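You operate a simulated robot arm through the tools that you are given. There is no shell and no other tool.

You are at the controls of a simulated two-armed robot. One attempt, no reset.

## Task
Level the tank and the rod board, then open the supply wide.
Fine: both bubbles inside their lines.

The check looks at the end state, three seconds after you hand in, the way a careful person would. Anything else that was tipped, shoved, dropped, spilled or broken makes it a failure.

## Robot
Two 7-joint arms with two-finger grippers on one trunk that stands fixed in place. Base frame: the origin is at the foot of the trunk, x ahead of it, y to its left, z up; the work surface is at about z = 90. Lengths are in cm, angles in rad, forces in N, time in s.
The left shoulder is at [4.3, 17.4, 121.8], the right one opposite. With the tool pointing down near the work surface each hand reaches from about 22 to 84 cm from the base axis, measured 20 degrees to its own side. Payload 2.94 kg a hand.
The TCP of each hand is the grasp point between the finger pads, 3 cm short of the fingertips. In the tool frame z runs along the fingers and y along their closing line. The gripper opens to 13.8 cm; its body begins 10.9 cm behind the TCP.
Orientation is told as [roll, pitch, yaw] about the base's x, y, z axes, in that order, counted from this pose: with the fingers straight down and closing along the base's y, the tool's x points along the base's -x, its y along +y and its z along -z.

## Interface
- The arms move only by the tool send_rows. It takes "left_series", "right_series" or both (then of equal length, played together; a hand with none holds still); each is a list of rows, each an object (a shift or turn left out is 0, a gripper value left out holds the last) with "slide": the shift along the base's x, y, z in units of 40 mm (1.0 is 40 mm), a list of three; "rotation": the turn, a rotation vector about the base's x, y, z in units of 8 degrees (1.0 is 8 degrees), a list of three; "hand": the opening, from 0 (shut) to 1 (fully open). In form: [{"slide": [tx, ty, tz], "rotation": [rx, ry, rz], "hand": hand}, ...]. A call has 1 to 20 rows; each row shifts and turns the commanded pose from where the row before left it. A call with a number of a shift or a turn outside -1 to 1 is refused whole. A row lasts 0.2 s, in which the tool goes at most 5 cm and 0.15 rad; a call with a longer step from one row to the next is refused whole, and so is a gripper value outside its range. A pose out of reach is approached as far as the arm can. The call stops where the force on the tool passes 70 N (or 10 N more than at its start, if that is more) or the arm is blocked; 0.2 s more then pass. The fingers move at their own pace (about 4.5 cm/s each) and stop on an object; they squeeze with about 29 N. The grip force told is the motor's: it shows also when the fingers shut on nothing. Time passes only in rows, and 0.2 s behind the last, so rows that do not move let the fingers close. The reply holds the time, the measured pose of the TCP, the force on the tool along the base axes, the opening and the grip force, in the units named above and with some noise, with the torque about the TCP (base axes, N m) and any sound that the robot's microphone picked up.
- Cameras (640 x 400 px; columns grow to the right, rows downward): "scene" is now at [9.44, -5.63, 170.57]; the picture's right is [-0.64, -0.77, -0.00], its down [-0.50, 0.41, -0.76] and it looks along [0.59, -0.48, -0.65] (base axes); focal length 374 px, centre (320, 200). "left" rides on the left gripper at [7.1, -1.9, -14.6] in its tool frame; the picture's right is [0.26, 0.97, 0.00], its down [-0.85, 0.23, -0.48] and it looks along [-0.46, 0.12, 0.88] (tool axes); focal length 280 px, centre (320, 200). "right" rides on the right gripper at [7.1, 1.9, -14.6] in its tool frame; the picture's right is [-0.26, 0.96, 0.00], its down [-0.85, -0.23, -0.48] and it looks along [-0.46, -0.12, 0.88] (tool axes); focal length 280 px, centre (320, 200). There is no depth. A picture from a camera that has moved, and an enlarged one, comes with that camera's place and axes in the base frame and with its lens.
- snapshot(camera): a new picture of that camera. It takes no simulated time.
- slide_trunk(by): moves the trunk up (or, below 0, down) by that many cm; the arms and the scene camera ride with it, the base frame stays. It gives what a move gives, with no picture.
- pan_tilt(pan, tilt): turns the head with the scene camera to pan (to the left, within 2.094 rad either way) and tilt (down, from -0.506 to 1.204), counted from straight ahead of the robot (the tilt from the chest, where the trunk bows). It gives what a move gives.
- inspect(camera, box): a new picture of the part [left, top, right, bottom] of that camera's present view, enlarged. It takes no simulated time.
- close_job(): hands the job in; it is judged then, once.

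Places have to be worked out from the pictures, the camera data and where the tool is seen. Open the grippers and draw the arms clear of the work before you hand the job in, unless the task says otherwise.

The tools are called as a command line: name --argument value ..., lists and objects as JSON in quotes. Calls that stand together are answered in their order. send_rows: Moves the arms, as the interface text tells. Its arguments: {"type":"object","properties":{"left_series":{"type":"array"},"right_series":{"type":"array"}},"required":[]} The other tools are called the same way: slide_trunk (by) moves the trunk up or down; pan_tilt (pan, tilt) turns the head that bears the scene camera; snapshot (camera) takes a picture; inspect (camera, box) takes an enlarged picture of a part of a camera's view; close_job () hands the job in.

At the start:

```text
time: 0.0
left_position: [58.06, -10.15, 136.81]
left_ee_rot: [-0.001, 0.001, 0.001]
left_contact_force: [0.3, -0.2, -0.4]
left_ft_torque: [0.02, 0.02, 0.01]
left_gripper_width: 13.82
left_grip_force: 0.1
right_position: [40.06, -48.04, 125.58]
right_ee_rot: [0.001, 0.001, 0.001]
right_contact_force: [0.6, -0.5, 0.4]
right_ft_torque: [-0.01, 0.0, 0.0]
right_gripper_width: 13.78
right_grip_force: 0.0
trunk travel left (down, up): [-39.0, 34.4]
head pan, tilt (commanded): [-0.689, 0.703]
```

scene: 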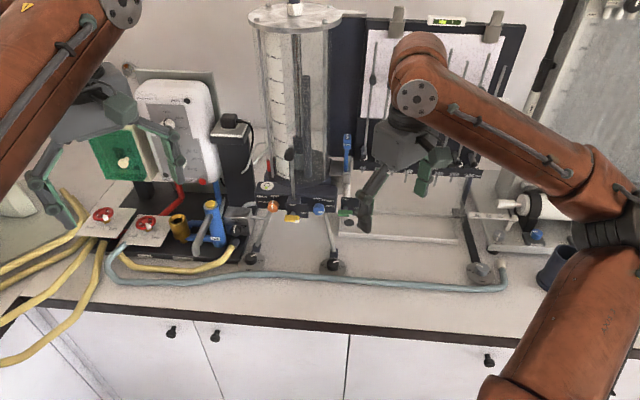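
right: 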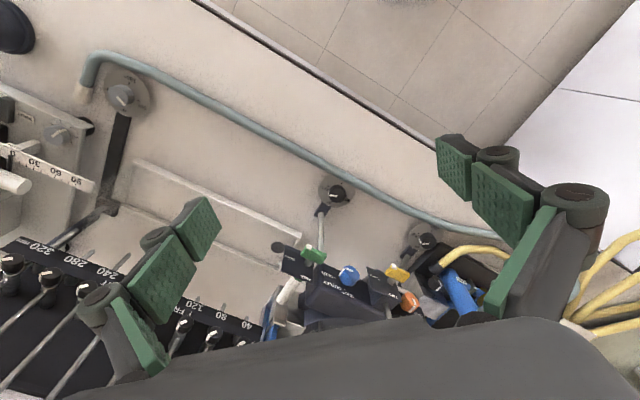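
left: 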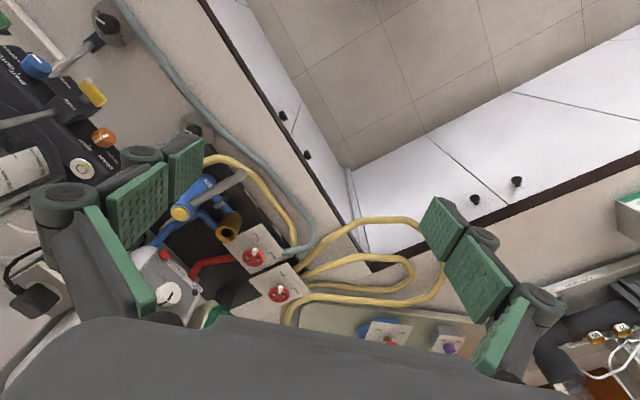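

The pictures show a tank with a bullseye level, a rod board with a tube level on top, foot screws and red-handled valves. I'll enlarge parts of the scene view to read labels before moving.

inspect --camera "scene" --box '[220, 140, 380, 280]'

inspect --camera "scene" --box '[360, 0, 540, 110]'

inspect --camera "scene" --box '[60, 180, 260, 300]'

inspect --camera "scene" --box '[420, 160, 600, 300]'

```text
2.86 times, centred on (300, 210) of scene
camera zoom: at [9.44, -5.63, 170.57], right [-0.64, -0.77, 0.0], down [-0.5, 0.41, -0.76], along [0.59, -0.48, -0.65], focal length 1068 px, centre (377, 171)
```

zoom: 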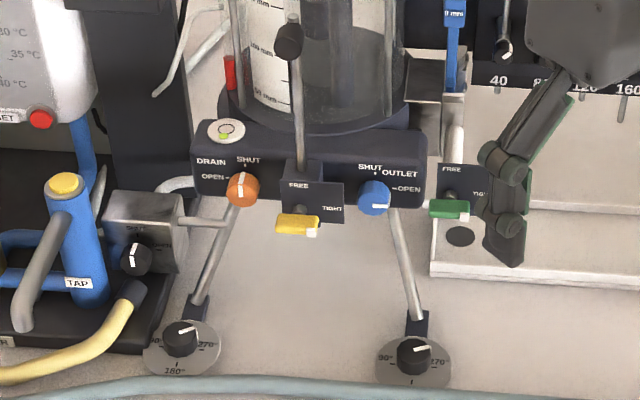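

```text
3.56 times, centred on (450, 55) of scene
camera zoom: at [9.44, -5.63, 170.57], right [-0.64, -0.77, 0.0], down [-0.5, 0.41, -0.76], along [0.59, -0.48, -0.65], focal length 1329 px, centre (-142, 716)
```

zoom: 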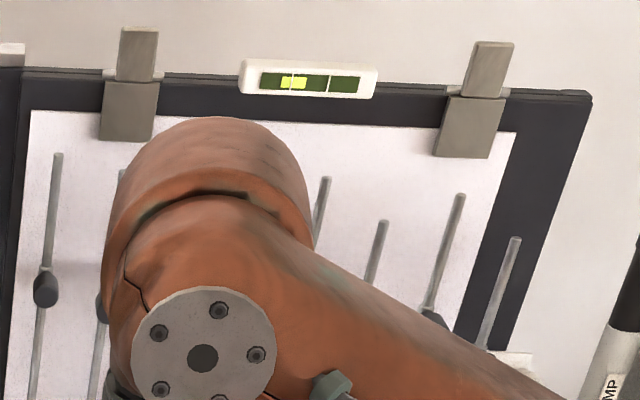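

```text
3.20 times, centred on (160, 240) of scene
camera zoom: at [9.44, -5.63, 170.57], right [-0.64, -0.77, 0.0], down [-0.5, 0.41, -0.76], along [0.59, -0.48, -0.65], focal length 1196 px, centre (832, 72)
```

zoom: 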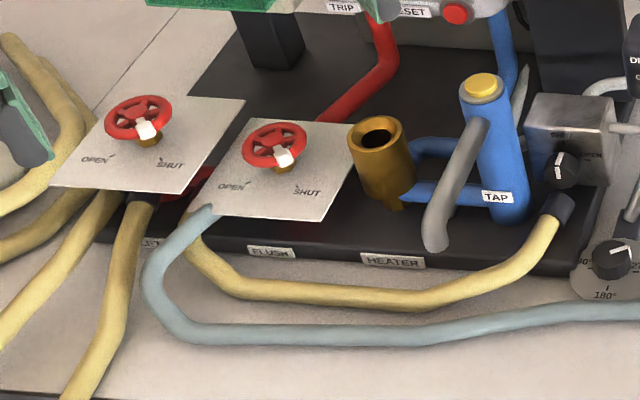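

```text
2.86 times, centred on (510, 230) of scene
camera zoom: at [9.44, -5.63, 170.57], right [-0.64, -0.77, 0.0], down [-0.5, 0.41, -0.76], along [0.59, -0.48, -0.65], focal length 1068 px, centre (-223, 114)
```

zoom: 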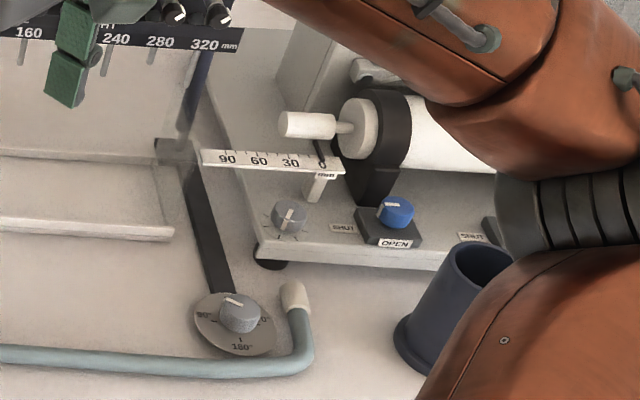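

The view is partly blocked by the right arm, and the labels near the metal box and the levers are too small to read. I'll enlarge them further before moving.

inspect --camera "scene" --box '[190, 190, 260, 250]'

inspect --camera "scene" --box '[255, 170, 315, 230]'

inspect --camera "scene" --box '[310, 170, 370, 230]'

inspect --camera "scene" --box '[240, 230, 360, 290]'

inspect --camera "scene" --box '[80, 60, 260, 200]'

inspect --camera "scene" --box '[460, 240, 520, 290]'

inspect --camera "right" --box '[240, 170, 460, 340]'

inspect --camera "left" --box '[0, 0, 160, 200]'

```text
6.67 times, centred on (225, 220) of scene
camera zoom: at [9.44, -5.63, 170.57], right [-0.64, -0.77, 0.0], down [-0.5, 0.41, -0.76], along [0.59, -0.48, -0.65], focal length 2492 px, centre (953, 67)
```

zoom: 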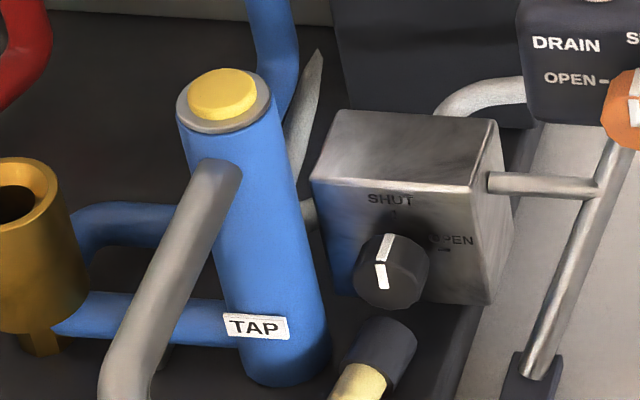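

```text
6.67 times, centred on (285, 200) of scene
camera zoom: at [9.44, -5.63, 170.57], right [-0.64, -0.77, 0.0], down [-0.5, 0.41, -0.76], along [0.59, -0.48, -0.65], focal length 2492 px, centre (553, 200)
```

zoom: 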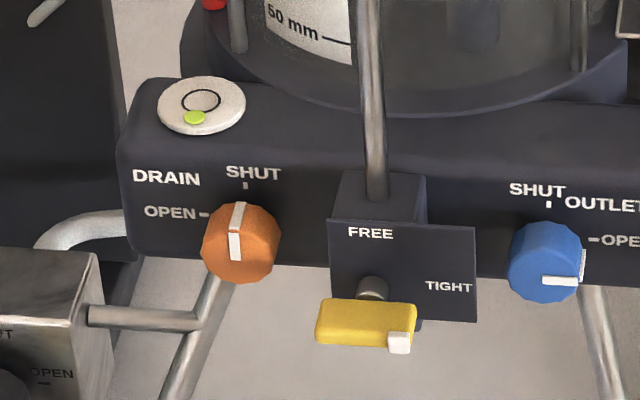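

```text
6.67 times, centred on (340, 200) of scene
camera zoom: at [9.44, -5.63, 170.57], right [-0.64, -0.77, 0.0], down [-0.5, 0.41, -0.76], along [0.59, -0.48, -0.65], focal length 2492 px, centre (187, 200)
```

zoom: 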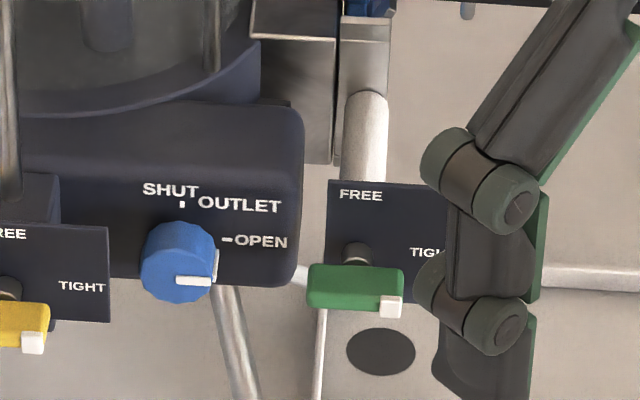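

```text
5.33 times, centred on (300, 260) of scene
camera zoom: at [9.44, -5.63, 170.57], right [-0.64, -0.77, 0.0], down [-0.5, 0.41, -0.76], along [0.59, -0.48, -0.65], focal length 1993 px, centre (427, -120)
```

zoom: 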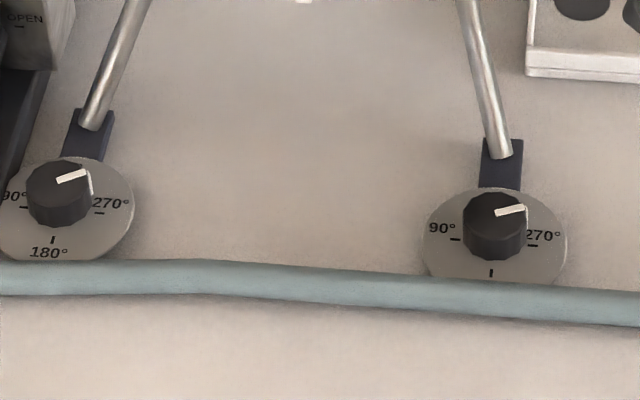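

```text
2.86 times, centred on (170, 130) of scene
camera zoom: at [9.44, -5.63, 170.57], right [-0.64, -0.77, 0.0], down [-0.5, 0.41, -0.76], along [0.59, -0.48, -0.65], focal length 1068 px, centre (749, 400)
```

zoom: 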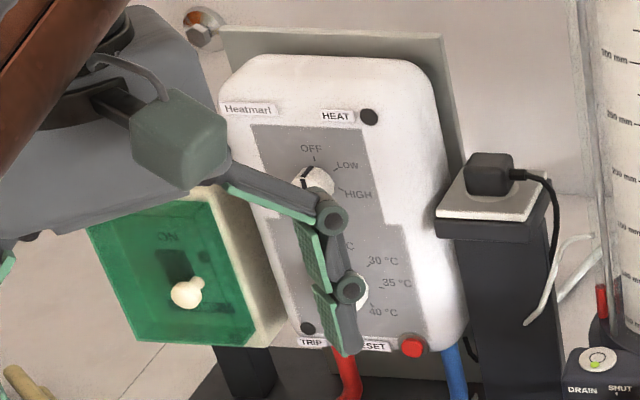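

```text
8.00 times, centred on (490, 265) of scene
camera zoom: at [9.44, -5.63, 170.57], right [-0.64, -0.77, 0.0], down [-0.5, 0.41, -0.76], along [0.59, -0.48, -0.65], focal length 2990 px, centre (-1040, -320)
```

zoom: 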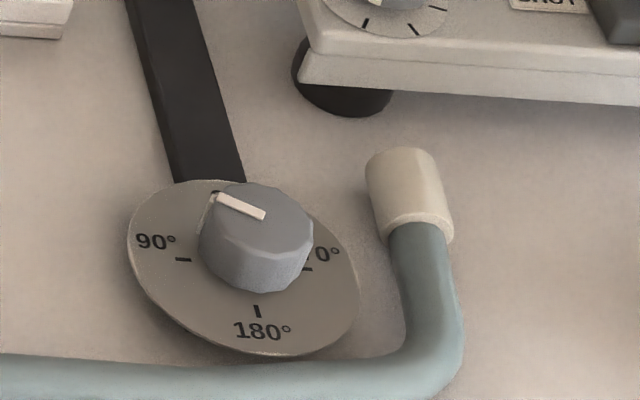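

```text
2.35 times, centred on (350, 255) of right
camera zoom: at [32.97, -46.23, 140.22], right [0.26, 0.97, 0.0], down [0.85, -0.23, 0.48], along [0.46, -0.12, -0.88], focal length 660 px, centre (249, 71)
```

zoom: 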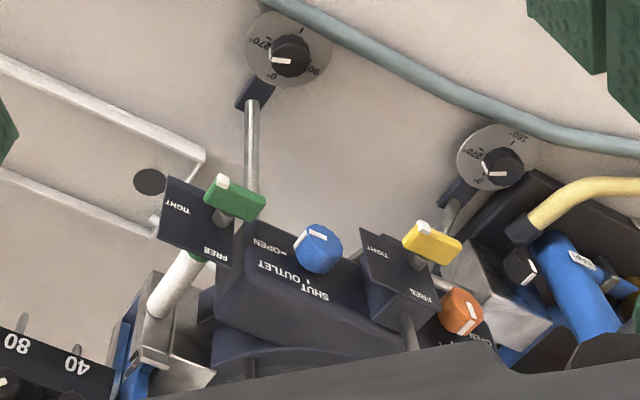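

```text
2.00 times, centred on (80, 100) of left
camera zoom: at [51.0, -12.07, 151.42], right [-0.26, 0.96, 0.0], down [0.85, 0.23, 0.48], along [0.46, 0.13, -0.88], focal length 561 px, centre (800, 400)
```

zoom: 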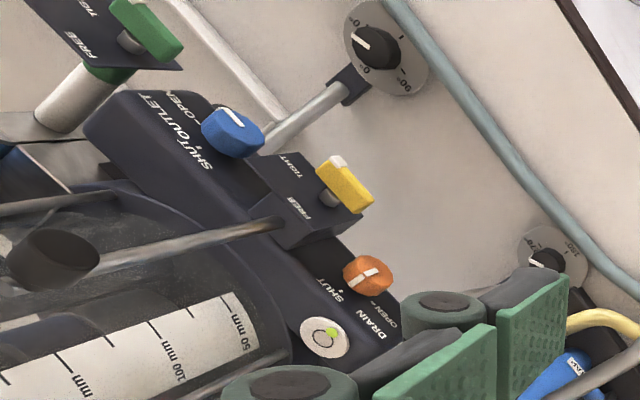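

The supply candidate is the metal box knob (SHUT up / OPEN right), near (78,-33); foot dials I estimate near (72,-33), (56,-48), and the board's grey dial near (31,-77), all at z≈94. I'll draw both arms back to clear the view.

send_rows --left_series '[{"slide": [-0.45, 1, 0]}, {"slide": [-0.45, 1, 0]}, {"slide": [-0.45, 1, 0]}, {"slide": [-0.45, 1, 0]}, {"slide": [-0.45, 1, 0]}, {"slide": [-0.45, 1, 0]}, {"slide": [-0.45, 1, 0]}, {"slide": [-0.45, 1, 0]}, {"slide": [-0.45, 1, 0]}, {"slide": [-0.45, 1, 0]}]' --right_series '[{"slide": [-1, 0, 0.4]}, {"slide": [-1, 0, 0.4]}, {"slide": [-1, 0, 0.4]}, {"slide": [-1, 0, 0.4]}, {"slide": [-1, 0, 0.4]}, {}, {}, {}, {}, {}]'

snapshot --camera "scene"

snapshot --camera "right"

snapshot --camera "left"

```text
time: 2.2
left_position: [39.84, 29.89, 136.67]
left_ee_rot: [-0.002, -0.002, 0.001]
left_contact_force: [-0.2, 0.0, -0.1]
left_ft_torque: [0.0, -0.01, -0.02]
left_gripper_width: 13.82
left_grip_force: 0.1
right_position: [19.73, -47.66, 133.74]
right_ee_rot: [-0.001, -0.003, 0.0]
right_contact_force: [-1.5, -0.1, 0.4]
right_ft_torque: [-0.02, -0.09, -0.01]
right_gripper_width: 13.78
right_grip_force: 0.0
trunk travel left (down, up): [-39.0, 34.4]
head pan, tilt (commanded): [-0.689, 0.703]
```

```text
taken
camera scene: at [9.19, -5.37, 170.6], right [-0.64, -0.77, 0.0], down [-0.5, 0.41, -0.76], along [0.59, -0.49, -0.65], focal length 374 px, centre (320, 200)
```

scene: 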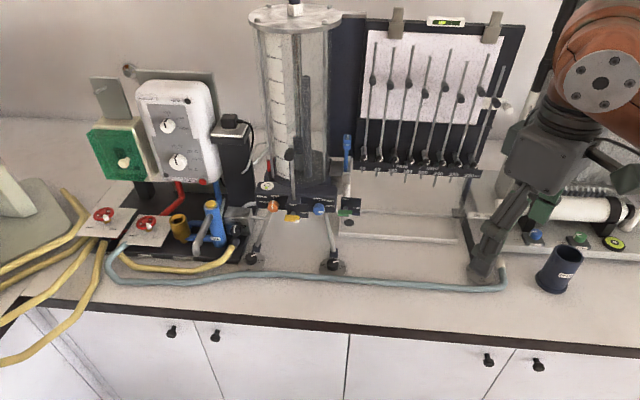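

```text
taken
camera right: at [12.71, -45.93, 148.27], right [0.26, 0.97, 0.0], down [0.85, -0.23, 0.48], along [0.46, -0.13, -0.88], focal length 280 px, centre (320, 200)
```

right: 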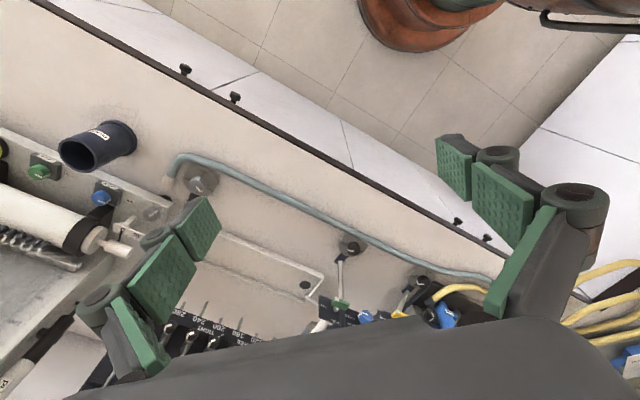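

```text
taken
camera left: at [32.66, 28.08, 151.2], right [-0.26, 0.96, 0.0], down [0.85, 0.23, 0.48], along [0.46, 0.12, -0.88], focal length 280 px, centre (320, 200)
```

left: 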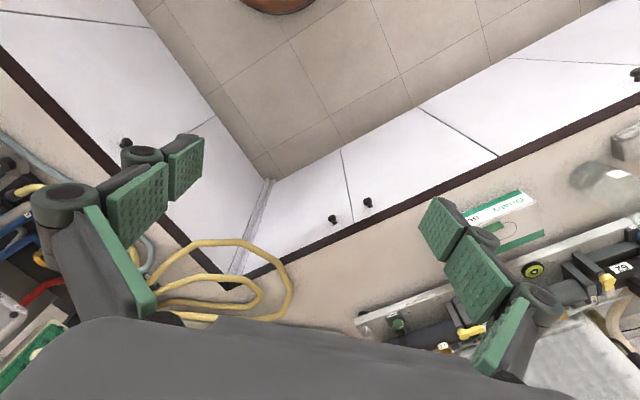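

The scene is much clearer now. I'll enlarge the tank, the board, both levels and the board's foot.

inspect --camera "scene" --box '[240, 0, 350, 220]'

inspect --camera "scene" --box '[330, 0, 540, 200]'

inspect --camera "scene" --box '[420, 8, 480, 40]'

inspect --camera "scene" --box '[330, 140, 530, 300]'

inspect --camera "scene" --box '[250, 175, 290, 205]'

inspect --camera "scene" --box '[70, 60, 260, 200]'

inspect --camera "scene" --box '[480, 160, 640, 310]'

inspect --camera "scene" --box '[70, 190, 190, 280]'

```text
1.82 times, centred on (295, 110) of scene
camera zoom: at [9.19, -5.37, 170.6], right [-0.64, -0.77, 0.0], down [-0.5, 0.41, -0.76], along [0.59, -0.49, -0.65], focal length 680 px, centre (366, 364)
```

zoom: 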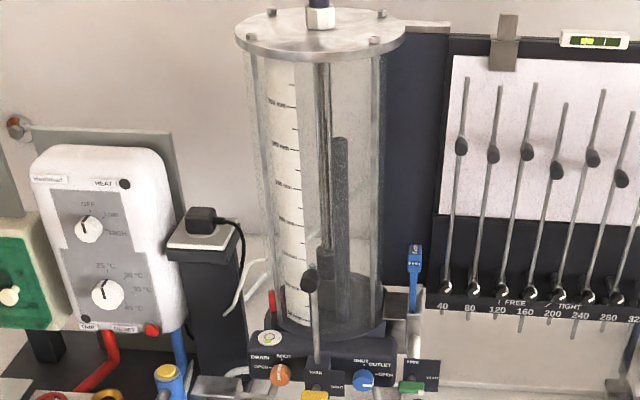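

```text
2.00 times, centred on (435, 100) of scene
camera zoom: at [9.19, -5.37, 170.6], right [-0.64, -0.77, 0.0], down [-0.5, 0.41, -0.76], along [0.59, -0.49, -0.65], focal length 748 px, centre (90, 400)
```

zoom: 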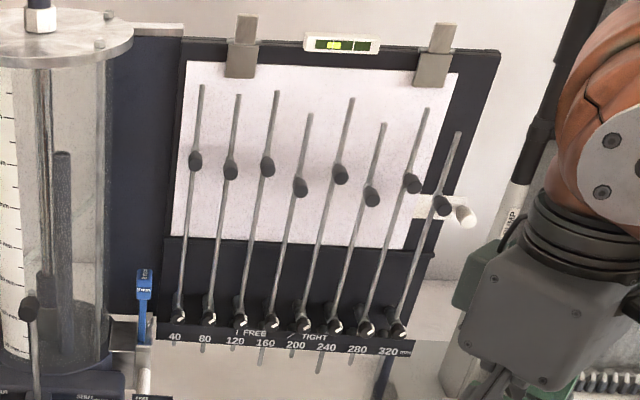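

```text
10.67 times, centred on (450, 24) of scene
camera zoom: at [9.19, -5.37, 170.6], right [-0.64, -0.77, 0.0], down [-0.5, 0.41, -0.76], along [0.59, -0.49, -0.65], focal length 3987 px, centre (-1067, 2077)
```

zoom: 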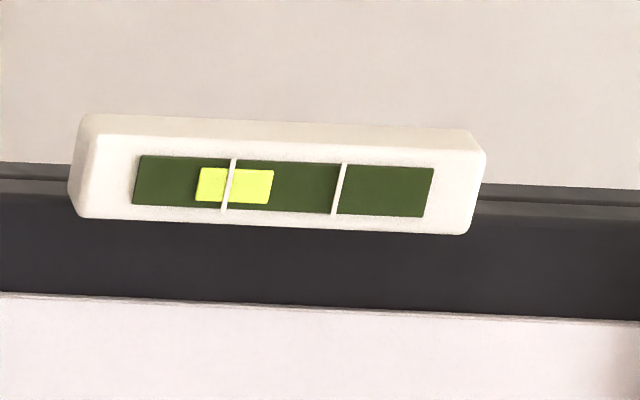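

```text
2.50 times, centred on (430, 220) of scene
camera zoom: at [9.19, -5.37, 170.6], right [-0.64, -0.77, 0.0], down [-0.5, 0.41, -0.76], along [0.59, -0.49, -0.65], focal length 934 px, centre (45, 150)
```

zoom: 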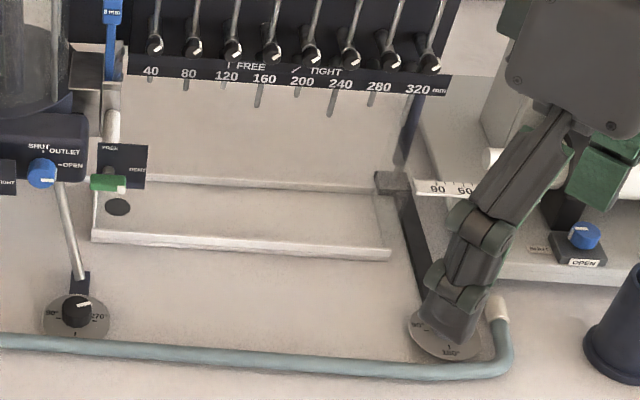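

```text
13.33 times, centred on (270, 190) of scene
camera zoom: at [9.19, -5.37, 170.6], right [-0.64, -0.77, 0.0], down [-0.5, 0.41, -0.76], along [0.59, -0.49, -0.65], focal length 4983 px, centre (987, 333)
```

zoom: 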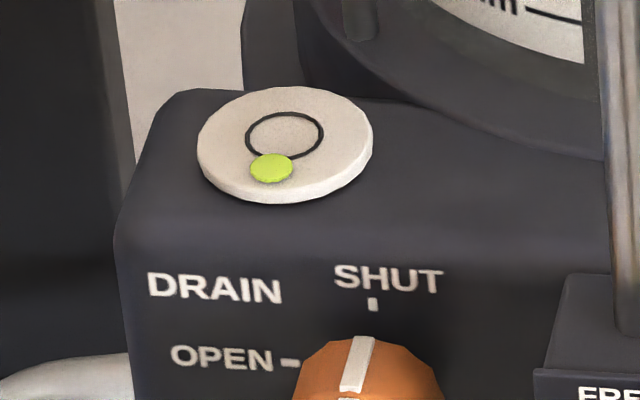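

```text
2.86 times, centred on (165, 130) of scene
camera zoom: at [9.19, -5.37, 170.6], right [-0.64, -0.77, 0.0], down [-0.5, 0.41, -0.76], along [0.59, -0.49, -0.65], focal length 1068 px, centre (763, 400)
```

zoom: 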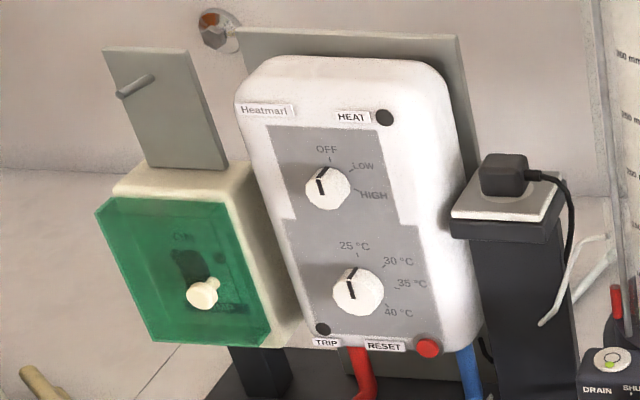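

```text
2.67 times, centred on (560, 235) of scene
camera zoom: at [9.19, -5.37, 170.6], right [-0.64, -0.77, 0.0], down [-0.5, 0.41, -0.76], along [0.59, -0.49, -0.65], focal length 997 px, centre (-320, 107)
```

zoom: 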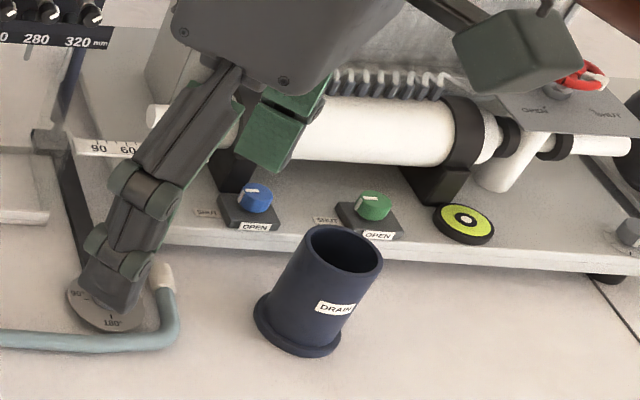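

```text
4.44 times, centred on (130, 235) of scene
camera zoom: at [9.19, -5.37, 170.6], right [-0.64, -0.77, 0.0], down [-0.5, 0.41, -0.76], along [0.59, -0.49, -0.65], focal length 1661 px, centre (1164, 44)
```

zoom: 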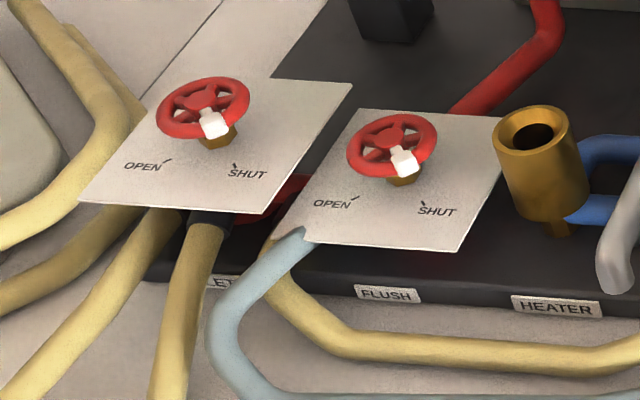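

The tank bubble sits toward the front-left of its ring and the board bubble is left of centre. I'll check the metal box for a "supply" label and the unread INLET/other labels.

inspect --camera "scene" --box '[215, 195, 265, 245]'

inspect --camera "scene" --box '[90, 235, 250, 285]'

inspect --camera "right" --box '[380, 250, 500, 330]'

inspect --camera "scene" --box '[335, 120, 365, 230]'

inspect --camera "right" --box '[150, 140, 250, 220]'

inspect --camera "right" --box '[300, 230, 440, 330]'

```text
8.00 times, centred on (240, 220) of scene
camera zoom: at [9.19, -5.37, 170.6], right [-0.64, -0.77, 0.0], down [-0.5, 0.41, -0.76], along [0.59, -0.49, -0.65], focal length 2990 px, centre (960, 40)
```

zoom: 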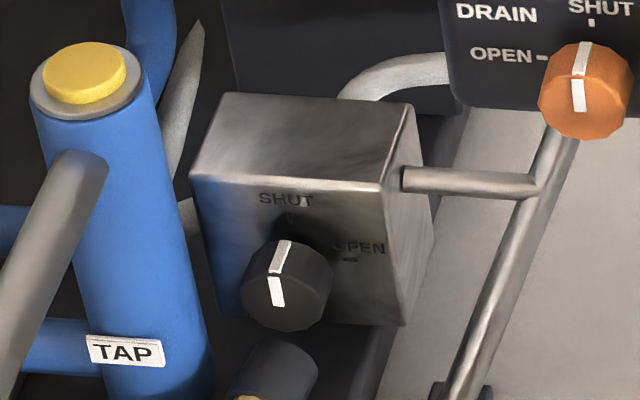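

```text
4.00 times, centred on (170, 260) of scene
camera zoom: at [9.19, -5.37, 170.6], right [-0.64, -0.77, 0.0], down [-0.5, 0.41, -0.76], along [0.59, -0.49, -0.65], focal length 1495 px, centre (920, -40)
```

zoom: 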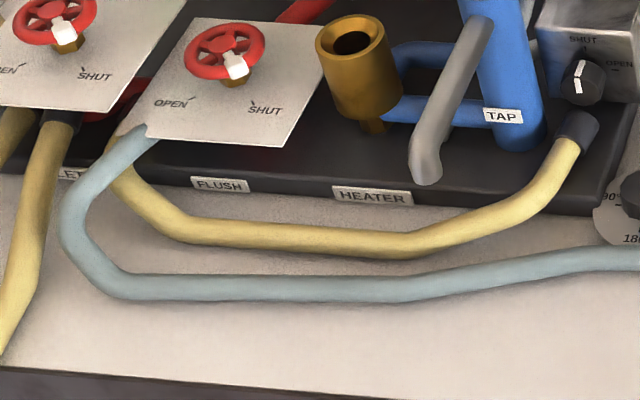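

```text
5.00 times, centred on (440, 290) of right
camera zoom: at [12.71, -45.93, 148.27], right [0.26, 0.97, 0.0], down [0.85, -0.23, 0.48], along [0.46, -0.13, -0.88], focal length 1402 px, centre (-280, -250)
```

zoom: 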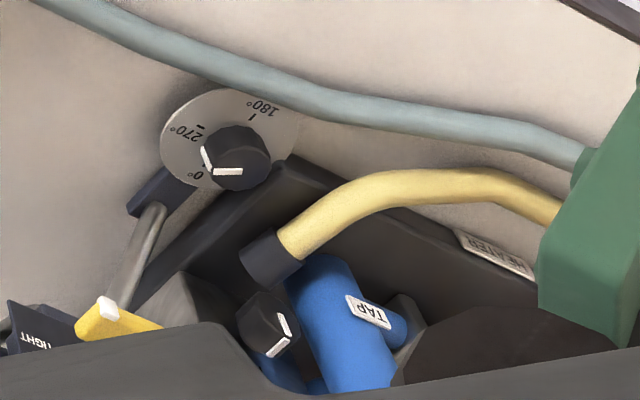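

```text
3.64 times, centred on (350, 175) of scene
camera zoom: at [9.19, -5.37, 170.6], right [-0.64, -0.77, 0.0], down [-0.5, 0.41, -0.76], along [0.59, -0.49, -0.65], focal length 1359 px, centre (211, 291)
```

zoom: 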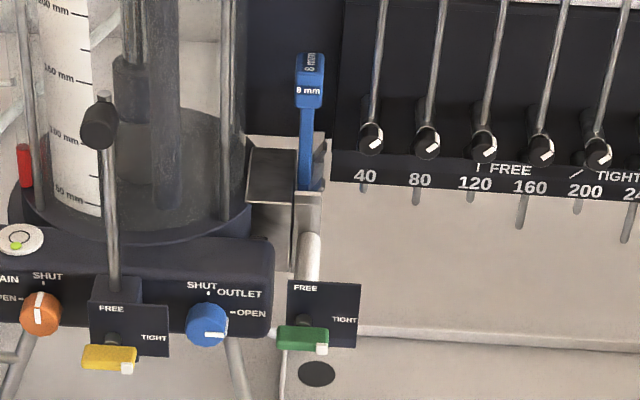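

```text
5.00 times, centred on (200, 180) of right
camera zoom: at [12.71, -45.93, 148.27], right [0.26, 0.97, 0.0], down [0.85, -0.23, 0.48], along [0.46, -0.13, -0.88], focal length 1402 px, centre (920, 300)
```

zoom: 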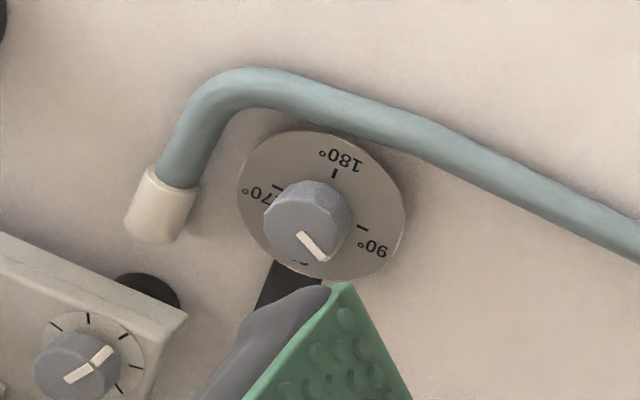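

```text
4.00 times, centred on (370, 280) of right
camera zoom: at [12.71, -45.93, 148.27], right [0.26, 0.97, 0.0], down [0.85, -0.23, 0.48], along [0.46, -0.13, -0.88], focal length 1122 px, centre (120, -120)
```

zoom: 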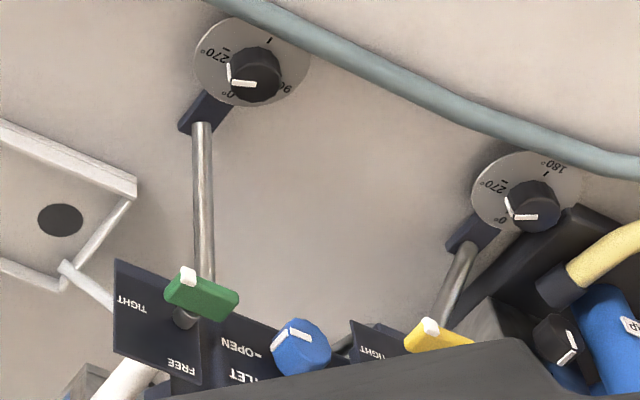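

The tank bubble is off toward the front and slightly left, so its front is high. The board's bubble is off to the left. From triangulation the tank's front block is about 5 cm behind the feet, with the levers at z≈108. I'll work with the right tool yawed -45° (bench-square) and leaning toward the front. First I'll bring it above the feet to look.

send_rows --right_series '[{"slide": [0.7, 0.19, -0.3], "rotation": [0, 0, -0.94]}, {"slide": [0.7, 0.19, -0.3], "rotation": [0, 0, -0.94]}, {"slide": [0.7, 0.19, -0.3], "rotation": [0, 0, -0.94]}, {"slide": [0.7, 0.19, -0.3], "rotation": [0, 0, -0.94]}, {"slide": [0.7, 0.19, -0.3], "rotation": [0, 0, -0.94]}, {"slide": [0.7, 0.19, -0.3], "rotation": [0, 0, -0.94]}, {"slide": [0.7, 0.19, -0.3], "rotation": [-0.66, -0.66, 0]}, {"slide": [0.7, 0.19, -0.3], "rotation": [-0.66, -0.66, 0]}, {"slide": [0.7, 0.19, -0.3], "rotation": [-0.66, -0.66, 0]}, {"slide": [0.7, 0.19, -0.3], "rotation": [-0.66, -0.66, 0]}]'

snapshot --camera "right"

snapshot --camera "scene"

```text
time: 4.4
left_position: [40.11, 29.94, 136.54]
left_ee_rot: [-0.001, 0.001, 0.003]
left_contact_force: [-0.3, 0.4, 0.0]
left_ft_torque: [0.0, 0.02, -0.02]
left_gripper_width: 13.81
left_grip_force: 0.2
right_position: [48.11, -40.08, 121.68]
right_ee_rot: [0.001, -0.52, -0.786]
right_contact_force: [0.2, -0.1, -0.6]
right_ft_torque: [-0.01, 0.07, -0.04]
right_gripper_width: 13.8
right_grip_force: 0.0
trunk travel left (down, up): [-39.0, 34.4]
head pan, tilt (commanded): [-0.689, 0.703]
```

```text
taken
camera right: at [40.0, -29.4, 130.88], right [0.84, 0.52, 0.13], down [0.19, -0.52, 0.84], along [0.5, -0.68, -0.53], focal length 280 px, centre (320, 200)
```

right: 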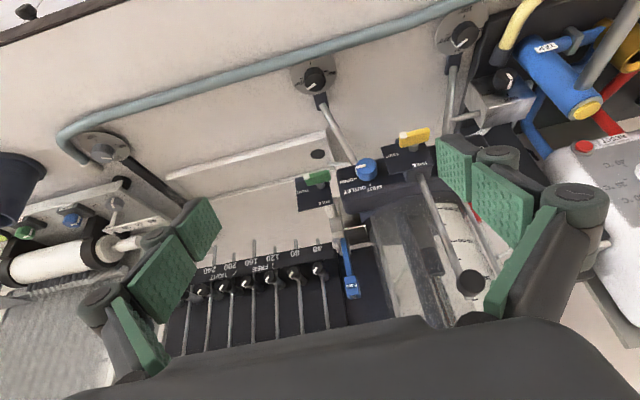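

```text
taken
camera scene: at [9.54, -5.4, 170.57], right [-0.64, -0.77, 0.0], down [-0.5, 0.41, -0.76], along [0.59, -0.49, -0.65], focal length 374 px, centre (320, 200)
```

scene: 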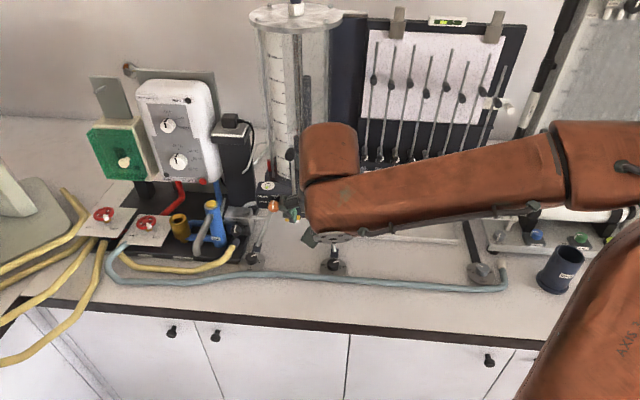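

The scene camera still sees both bubbles past the arm. I'll enlarge the three dials in the right camera to place the knobs and their pointers precisely.

inspect --camera "right" --box '[410, 0, 530, 80]'

inspect --camera "right" --box '[260, 40, 380, 120]'

inspect --camera "right" --box '[50, 110, 170, 190]'

inspect --camera "scene" --box '[230, 225, 370, 285]'

inspect --camera "scene" --box '[455, 235, 525, 295]'

```text
5.00 times, centred on (470, 40) of right
camera zoom: at [40.0, -29.4, 130.88], right [0.84, 0.52, 0.13], down [0.19, -0.52, 0.84], along [0.5, -0.68, -0.53], focal length 1402 px, centre (-430, 1000)
```

zoom: 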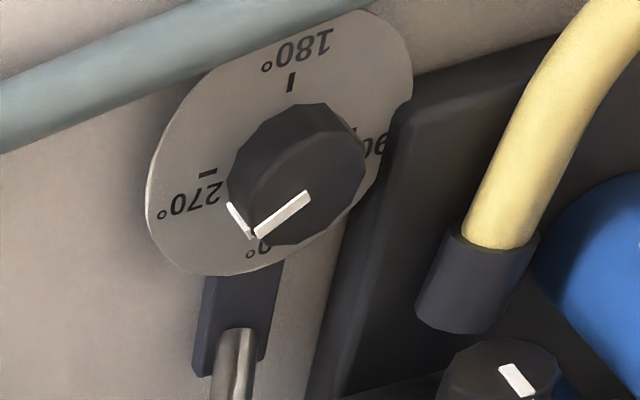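

```text
5.00 times, centred on (320, 80) of right
camera zoom: at [40.0, -29.4, 130.88], right [0.84, 0.52, 0.13], down [0.19, -0.52, 0.84], along [0.5, -0.68, -0.53], focal length 1402 px, centre (320, 800)
```

zoom: 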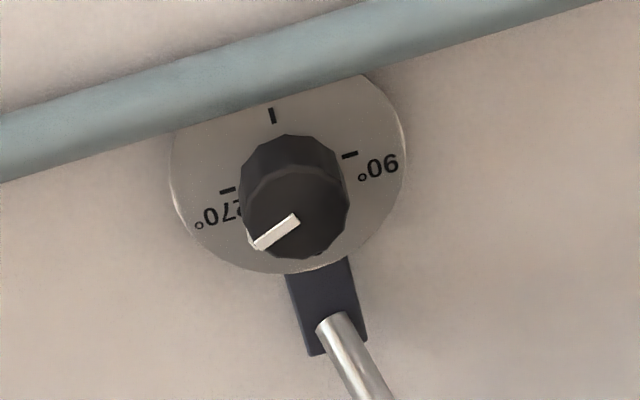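

```text
5.00 times, centred on (110, 150) of right
camera zoom: at [40.0, -29.4, 130.88], right [0.84, 0.52, 0.13], down [0.19, -0.52, 0.84], along [0.5, -0.68, -0.53], focal length 1402 px, centre (1370, 450)
```

zoom: 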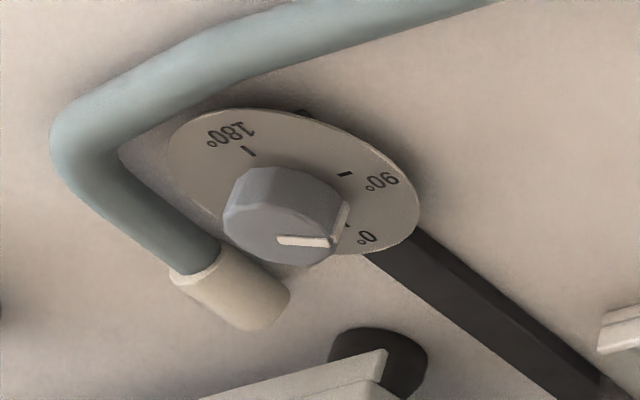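

```text
4.57 times, centred on (300, 255) of scene
camera zoom: at [9.54, -5.4, 170.57], right [-0.64, -0.77, 0.0], down [-0.5, 0.41, -0.76], along [0.59, -0.49, -0.65], focal length 1709 px, centre (411, -51)
```

zoom: 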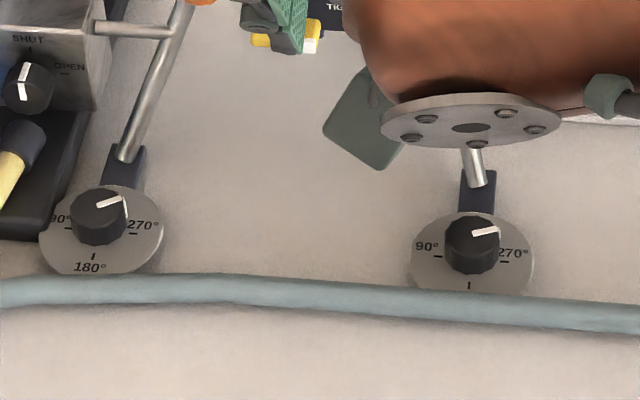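

```text
6.67 times, centred on (490, 265) of scene
camera zoom: at [9.54, -5.4, 170.57], right [-0.64, -0.77, 0.0], down [-0.5, 0.41, -0.76], along [0.59, -0.49, -0.65], focal length 2492 px, centre (-813, -233)
```

zoom: 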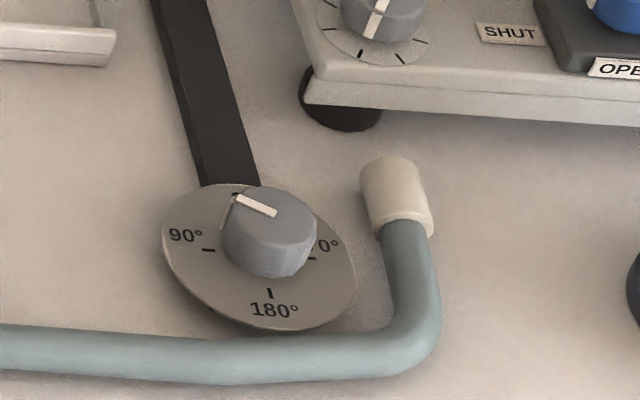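

By triangulation the knob tops are at: left foot (72.5,-33.6,94.4), right foot (57.0,-49.05,94.4), board foot (31.3,-78.3,94.1). I'll bring the right hand to 10 cm short of the right-foot knob along the tool axis, fingers at about 5 cm, and check alignment.

send_rows --right_series '[{"slide": [0.2375, -0.24, -0.9], "hand": 0.38}, {"slide": [0.2375, -0.24, -0.9], "hand": 0.38}, {"slide": [0.2375, -0.24, -0.9], "hand": 0.38}, {"slide": [0.2375, -0.24, -0.9], "hand": 0.38}, {"slide": [0.2375, -0.24, -0.9], "hand": 0.38}, {}]'

snapshot --camera "right"

snapshot --camera "scene"

```text
time: 5.8
left_position: [39.81, 29.84, 136.57]
left_ee_rot: [-0.002, -0.002, 0.001]
left_contact_force: [0.1, 0.5, 0.0]
left_ft_torque: [-0.02, 0.0, -0.03]
left_gripper_width: 13.78
left_grip_force: 0.1
right_position: [52.66, -45.1, 103.71]
right_ee_rot: [0.001, -0.521, -0.787]
right_contact_force: [0.7, 0.4, 0.8]
right_ft_torque: [-0.03, -0.06, 0.01]
right_gripper_width: 5.26
right_grip_force: 0.0
trunk travel left (down, up): [-39.0, 34.4]
head pan, tilt (commanded): [-0.689, 0.703]
```

```text
taken
camera right: at [44.6, -34.36, 112.86], right [0.84, 0.52, 0.13], down [0.19, -0.52, 0.84], along [0.5, -0.68, -0.53], focal length 280 px, centre (320, 200)
```

right: 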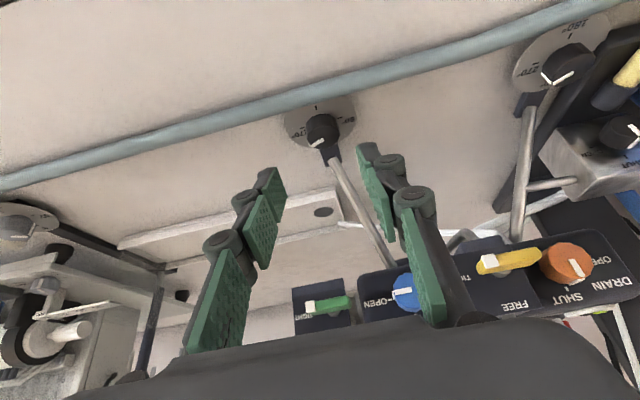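

```text
taken
camera scene: at [9.34, -5.47, 170.59], right [-0.64, -0.77, 0.0], down [-0.5, 0.41, -0.76], along [0.59, -0.49, -0.65], focal length 374 px, centre (320, 200)
```

scene: 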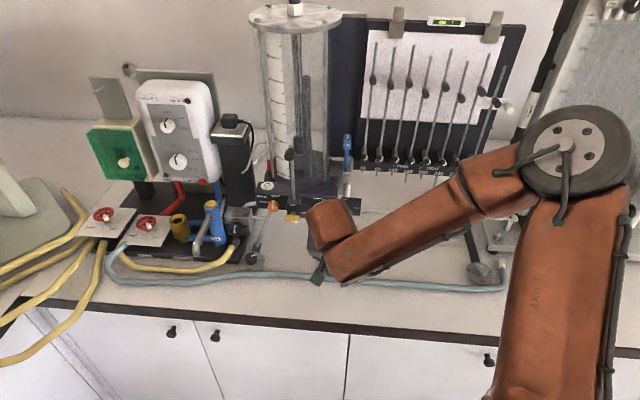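

The knob appears at (321,130) where I expect about (320,135), so the alignment looks good. I'll take a quick closer look before descending.

inspect --camera "right" --box '[230, 70, 410, 200]'

inspect --camera "scene" --box '[250, 175, 290, 205]'

```text
3.08 times, centred on (320, 135) of right
camera zoom: at [44.6, -34.36, 112.86], right [0.84, 0.52, 0.13], down [0.19, -0.52, 0.84], along [0.5, -0.68, -0.53], focal length 863 px, centre (320, 400)
```

zoom: 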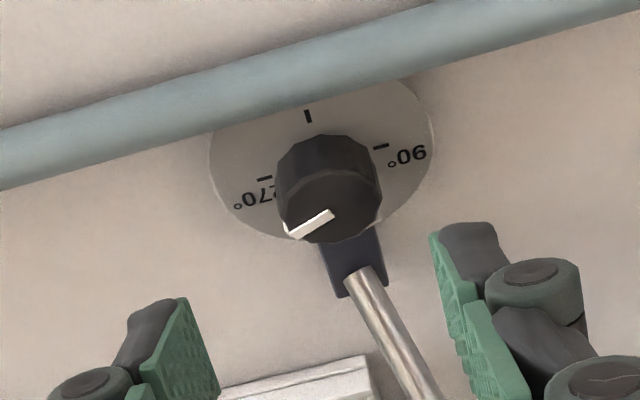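

```text
13.33 times, centred on (270, 190) of scene
camera zoom: at [9.34, -5.47, 170.59], right [-0.64, -0.77, 0.0], down [-0.5, 0.41, -0.76], along [0.59, -0.49, -0.65], focal length 4983 px, centre (987, 333)
```

zoom: 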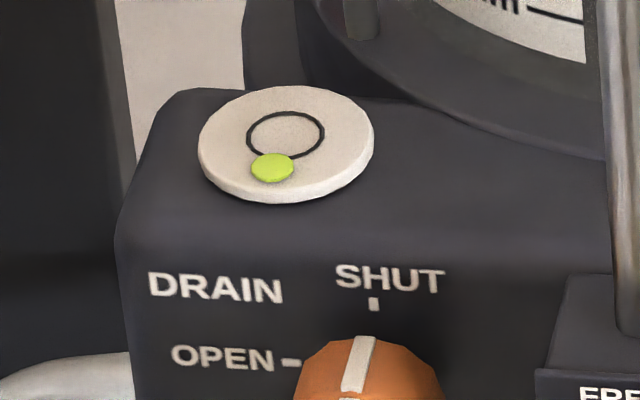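

The knob is centred between the fingers within about 0.2 cm. I'll descend most of the way along the tool axis and check again.

send_rows --right_series '[{"slide": [0.165, -0.155, -0.42]}, {"slide": [0.165, -0.155, -0.42]}, {"slide": [0.165, -0.155, -0.42]}, {"slide": [0.165, -0.155, -0.42]}, {}]'

snapshot --camera "right"

inspect --camera "right" --box '[240, 100, 400, 220]'

inspect --camera "scene" --box '[270, 200, 390, 290]'

```text
time: 7.0
left_position: [39.89, 29.7, 136.42]
left_ee_rot: [0.0, -0.001, 0.001]
left_contact_force: [0.0, 0.9, -0.3]
left_ft_torque: [-0.01, -0.03, 0.02]
left_gripper_width: 13.79
left_grip_force: 0.2
right_position: [55.38, -47.64, 97.06]
right_ee_rot: [0.002, -0.522, -0.787]
right_contact_force: [0.0, 1.1, 0.2]
right_ft_torque: [-0.02, 0.03, 0.01]
right_gripper_width: 5.28
right_grip_force: 0.0
trunk travel left (down, up): [-39.0, 34.4]
head pan, tilt (commanded): [-0.689, 0.703]
```

```text
taken
camera right: at [47.34, -36.88, 106.17], right [0.84, 0.52, 0.13], down [0.19, -0.52, 0.84], along [0.5, -0.68, -0.53], focal length 280 px, centre (320, 200)
```

right: 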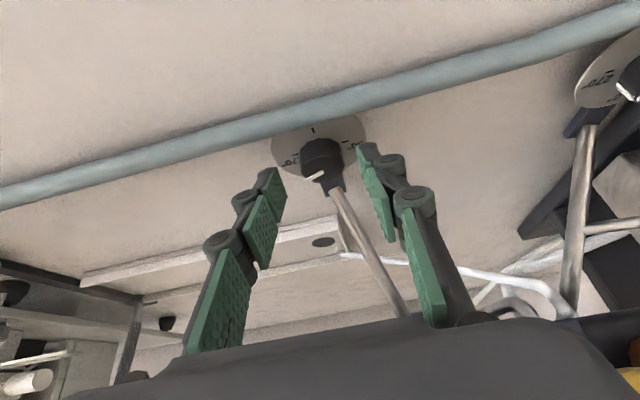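

```text
3.33 times, centred on (320, 160) of right
camera zoom: at [47.34, -36.88, 106.17], right [0.84, 0.52, 0.13], down [0.19, -0.52, 0.84], along [0.5, -0.68, -0.53], focal length 935 px, centre (320, 333)
```

zoom: 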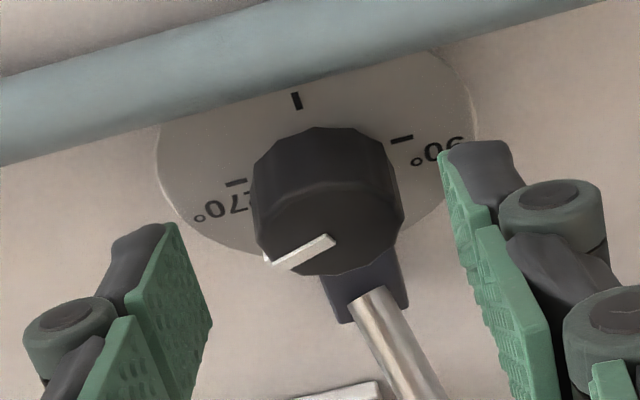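

```text
4.44 times, centred on (330, 245) of scene
camera zoom: at [9.37, -5.51, 170.58], right [-0.64, -0.77, 0.0], down [-0.5, 0.41, -0.76], along [0.59, -0.49, -0.65], focal length 1661 px, centre (276, 0)
```

zoom: 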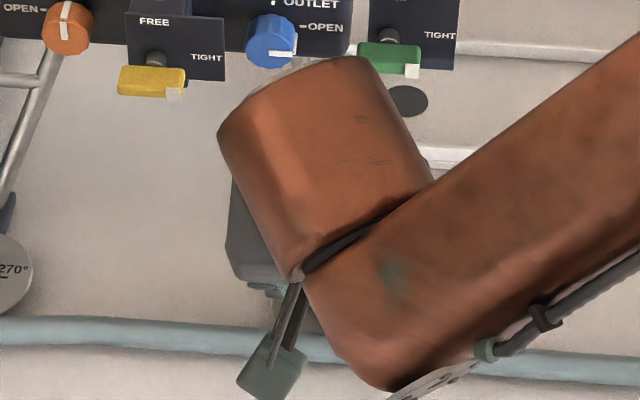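

The knob is still on the tool axis, offset about 0.1 cm toward bench-left. I'll go down the last 2 cm slowly and watch the force.

send_rows --right_series '[{"slide": [0.06, -0.05, -0.135]}, {"slide": [0.06, -0.05, -0.135]}, {"slide": [0.06, -0.05, -0.135]}, {"slide": [0.06, -0.05, -0.13]}, {}]'

inspect --camera "right" --box '[240, 100, 400, 220]'

```text
time: 8.2
left_position: [39.97, 29.76, 136.55]
left_ee_rot: [0.001, 0.001, 0.002]
left_contact_force: [-1.0, 0.4, 0.3]
left_ft_torque: [0.02, -0.08, -0.01]
left_gripper_width: 13.81
left_grip_force: 0.0
right_position: [56.37, -48.34, 94.79]
right_ee_rot: [0.0, -0.522, -0.787]
right_contact_force: [0.1, 0.9, -0.1]
right_ft_torque: [-0.02, -0.01, 0.01]
right_gripper_width: 5.24
right_grip_force: 0.0
trunk travel left (down, up): [-39.0, 34.4]
head pan, tilt (commanded): [-0.689, 0.703]
```

```text
3.33 times, centred on (320, 160) of right
camera zoom: at [48.29, -37.64, 103.89], right [0.84, 0.52, 0.13], down [0.19, -0.52, 0.84], along [0.5, -0.68, -0.53], focal length 935 px, centre (320, 333)
```

zoom: 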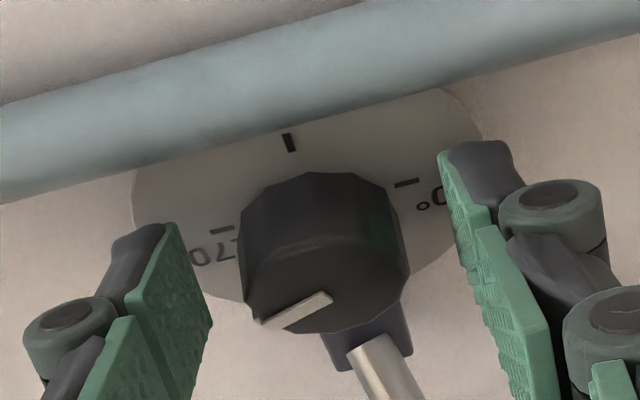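

There is no contact and the knob is between the pads. I'll close part-way first to about 3.7 cm so I can check the centring before squeezing.

send_rows --right_series '[{"hand": 0.27}, {"hand": 0.27}, {"hand": 0.27}]'

inspect --camera "right" --box '[260, 120, 380, 210]'

```text
time: 9.0
left_position: [40.03, 29.8, 136.63]
left_ee_rot: [0.0, 0.0, 0.001]
left_contact_force: [0.1, -0.3, 0.3]
left_ft_torque: [0.0, -0.01, -0.01]
left_gripper_width: 13.79
left_grip_force: 0.1
right_position: [56.4, -48.43, 94.74]
right_ee_rot: [0.001, -0.522, -0.787]
right_contact_force: [0.3, 0.0, 0.6]
right_ft_torque: [0.01, 0.0, 0.0]
right_gripper_width: 3.72
right_grip_force: 0.0
trunk travel left (down, up): [-39.0, 34.4]
head pan, tilt (commanded): [-0.689, 0.703]
```

```text
4.44 times, centred on (320, 165) of right
camera zoom: at [48.28, -37.65, 103.87], right [0.84, 0.52, 0.13], down [0.19, -0.52, 0.84], along [0.5, -0.68, -0.53], focal length 1246 px, centre (320, 356)
```

zoom: 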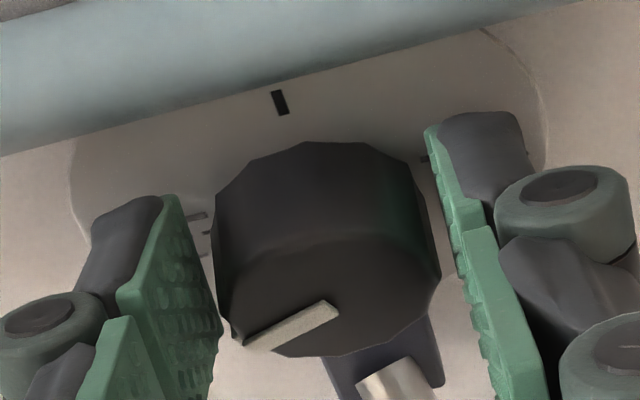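

The left-hand pad looks slightly nearer, by about 0.1 cm, so I'll shift toward bench-right by that much and then close on the knob.

send_rows --right_series '[{"slide": [-0.015, -0.015, 0]}, {"hand": 0.0}, {"hand": 0.0}, {"hand": 0.0}]'

inspect --camera "right" --box '[260, 120, 380, 210]'

inspect --camera "scene" --box '[250, 175, 290, 205]'

```text
time: 10.0
left_position: [39.96, 29.89, 136.58]
left_ee_rot: [0.0, 0.001, 0.002]
left_contact_force: [-0.1, 0.1, -0.3]
left_ft_torque: [0.0, 0.01, -0.03]
left_gripper_width: 13.8
left_grip_force: 0.0
right_position: [56.26, -48.39, 94.73]
right_ee_rot: [0.001, -0.521, -0.787]
right_contact_force: [3.1, 2.8, -0.2]
right_ft_torque: [0.17, 0.07, 0.04]
right_gripper_width: 3.11
right_grip_force: 45.4
trunk travel left (down, up): [-39.0, 34.4]
head pan, tilt (commanded): [-0.689, 0.703]
```

```text
4.44 times, centred on (320, 165) of right
camera zoom: at [48.27, -37.64, 103.92], right [0.84, 0.52, 0.13], down [0.19, -0.52, 0.84], along [0.5, -0.68, -0.53], focal length 1246 px, centre (320, 356)
```

zoom: 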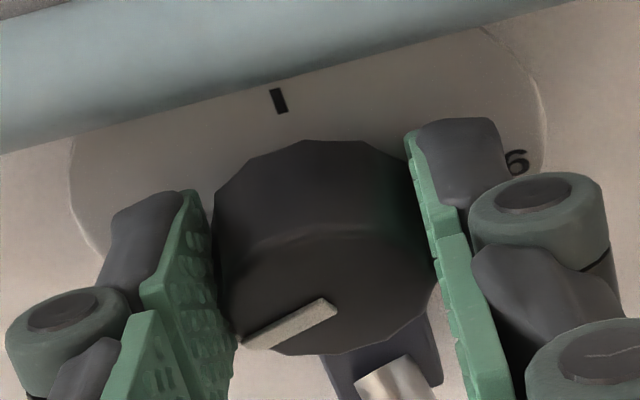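

```text
13.33 times, centred on (270, 190) of scene
camera zoom: at [9.47, -5.49, 170.57], right [-0.64, -0.77, 0.0], down [-0.5, 0.41, -0.76], along [0.59, -0.49, -0.65], focal length 4983 px, centre (987, 333)
```

zoom: 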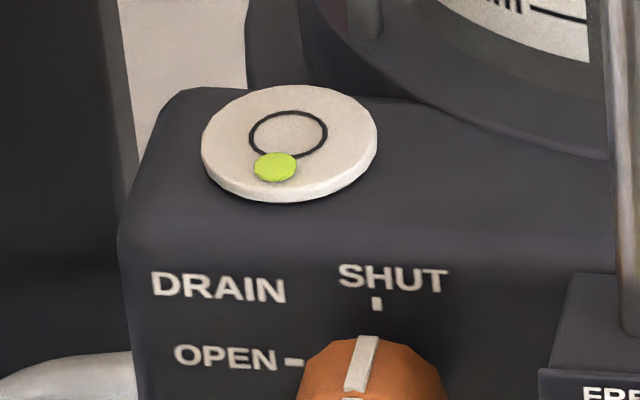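

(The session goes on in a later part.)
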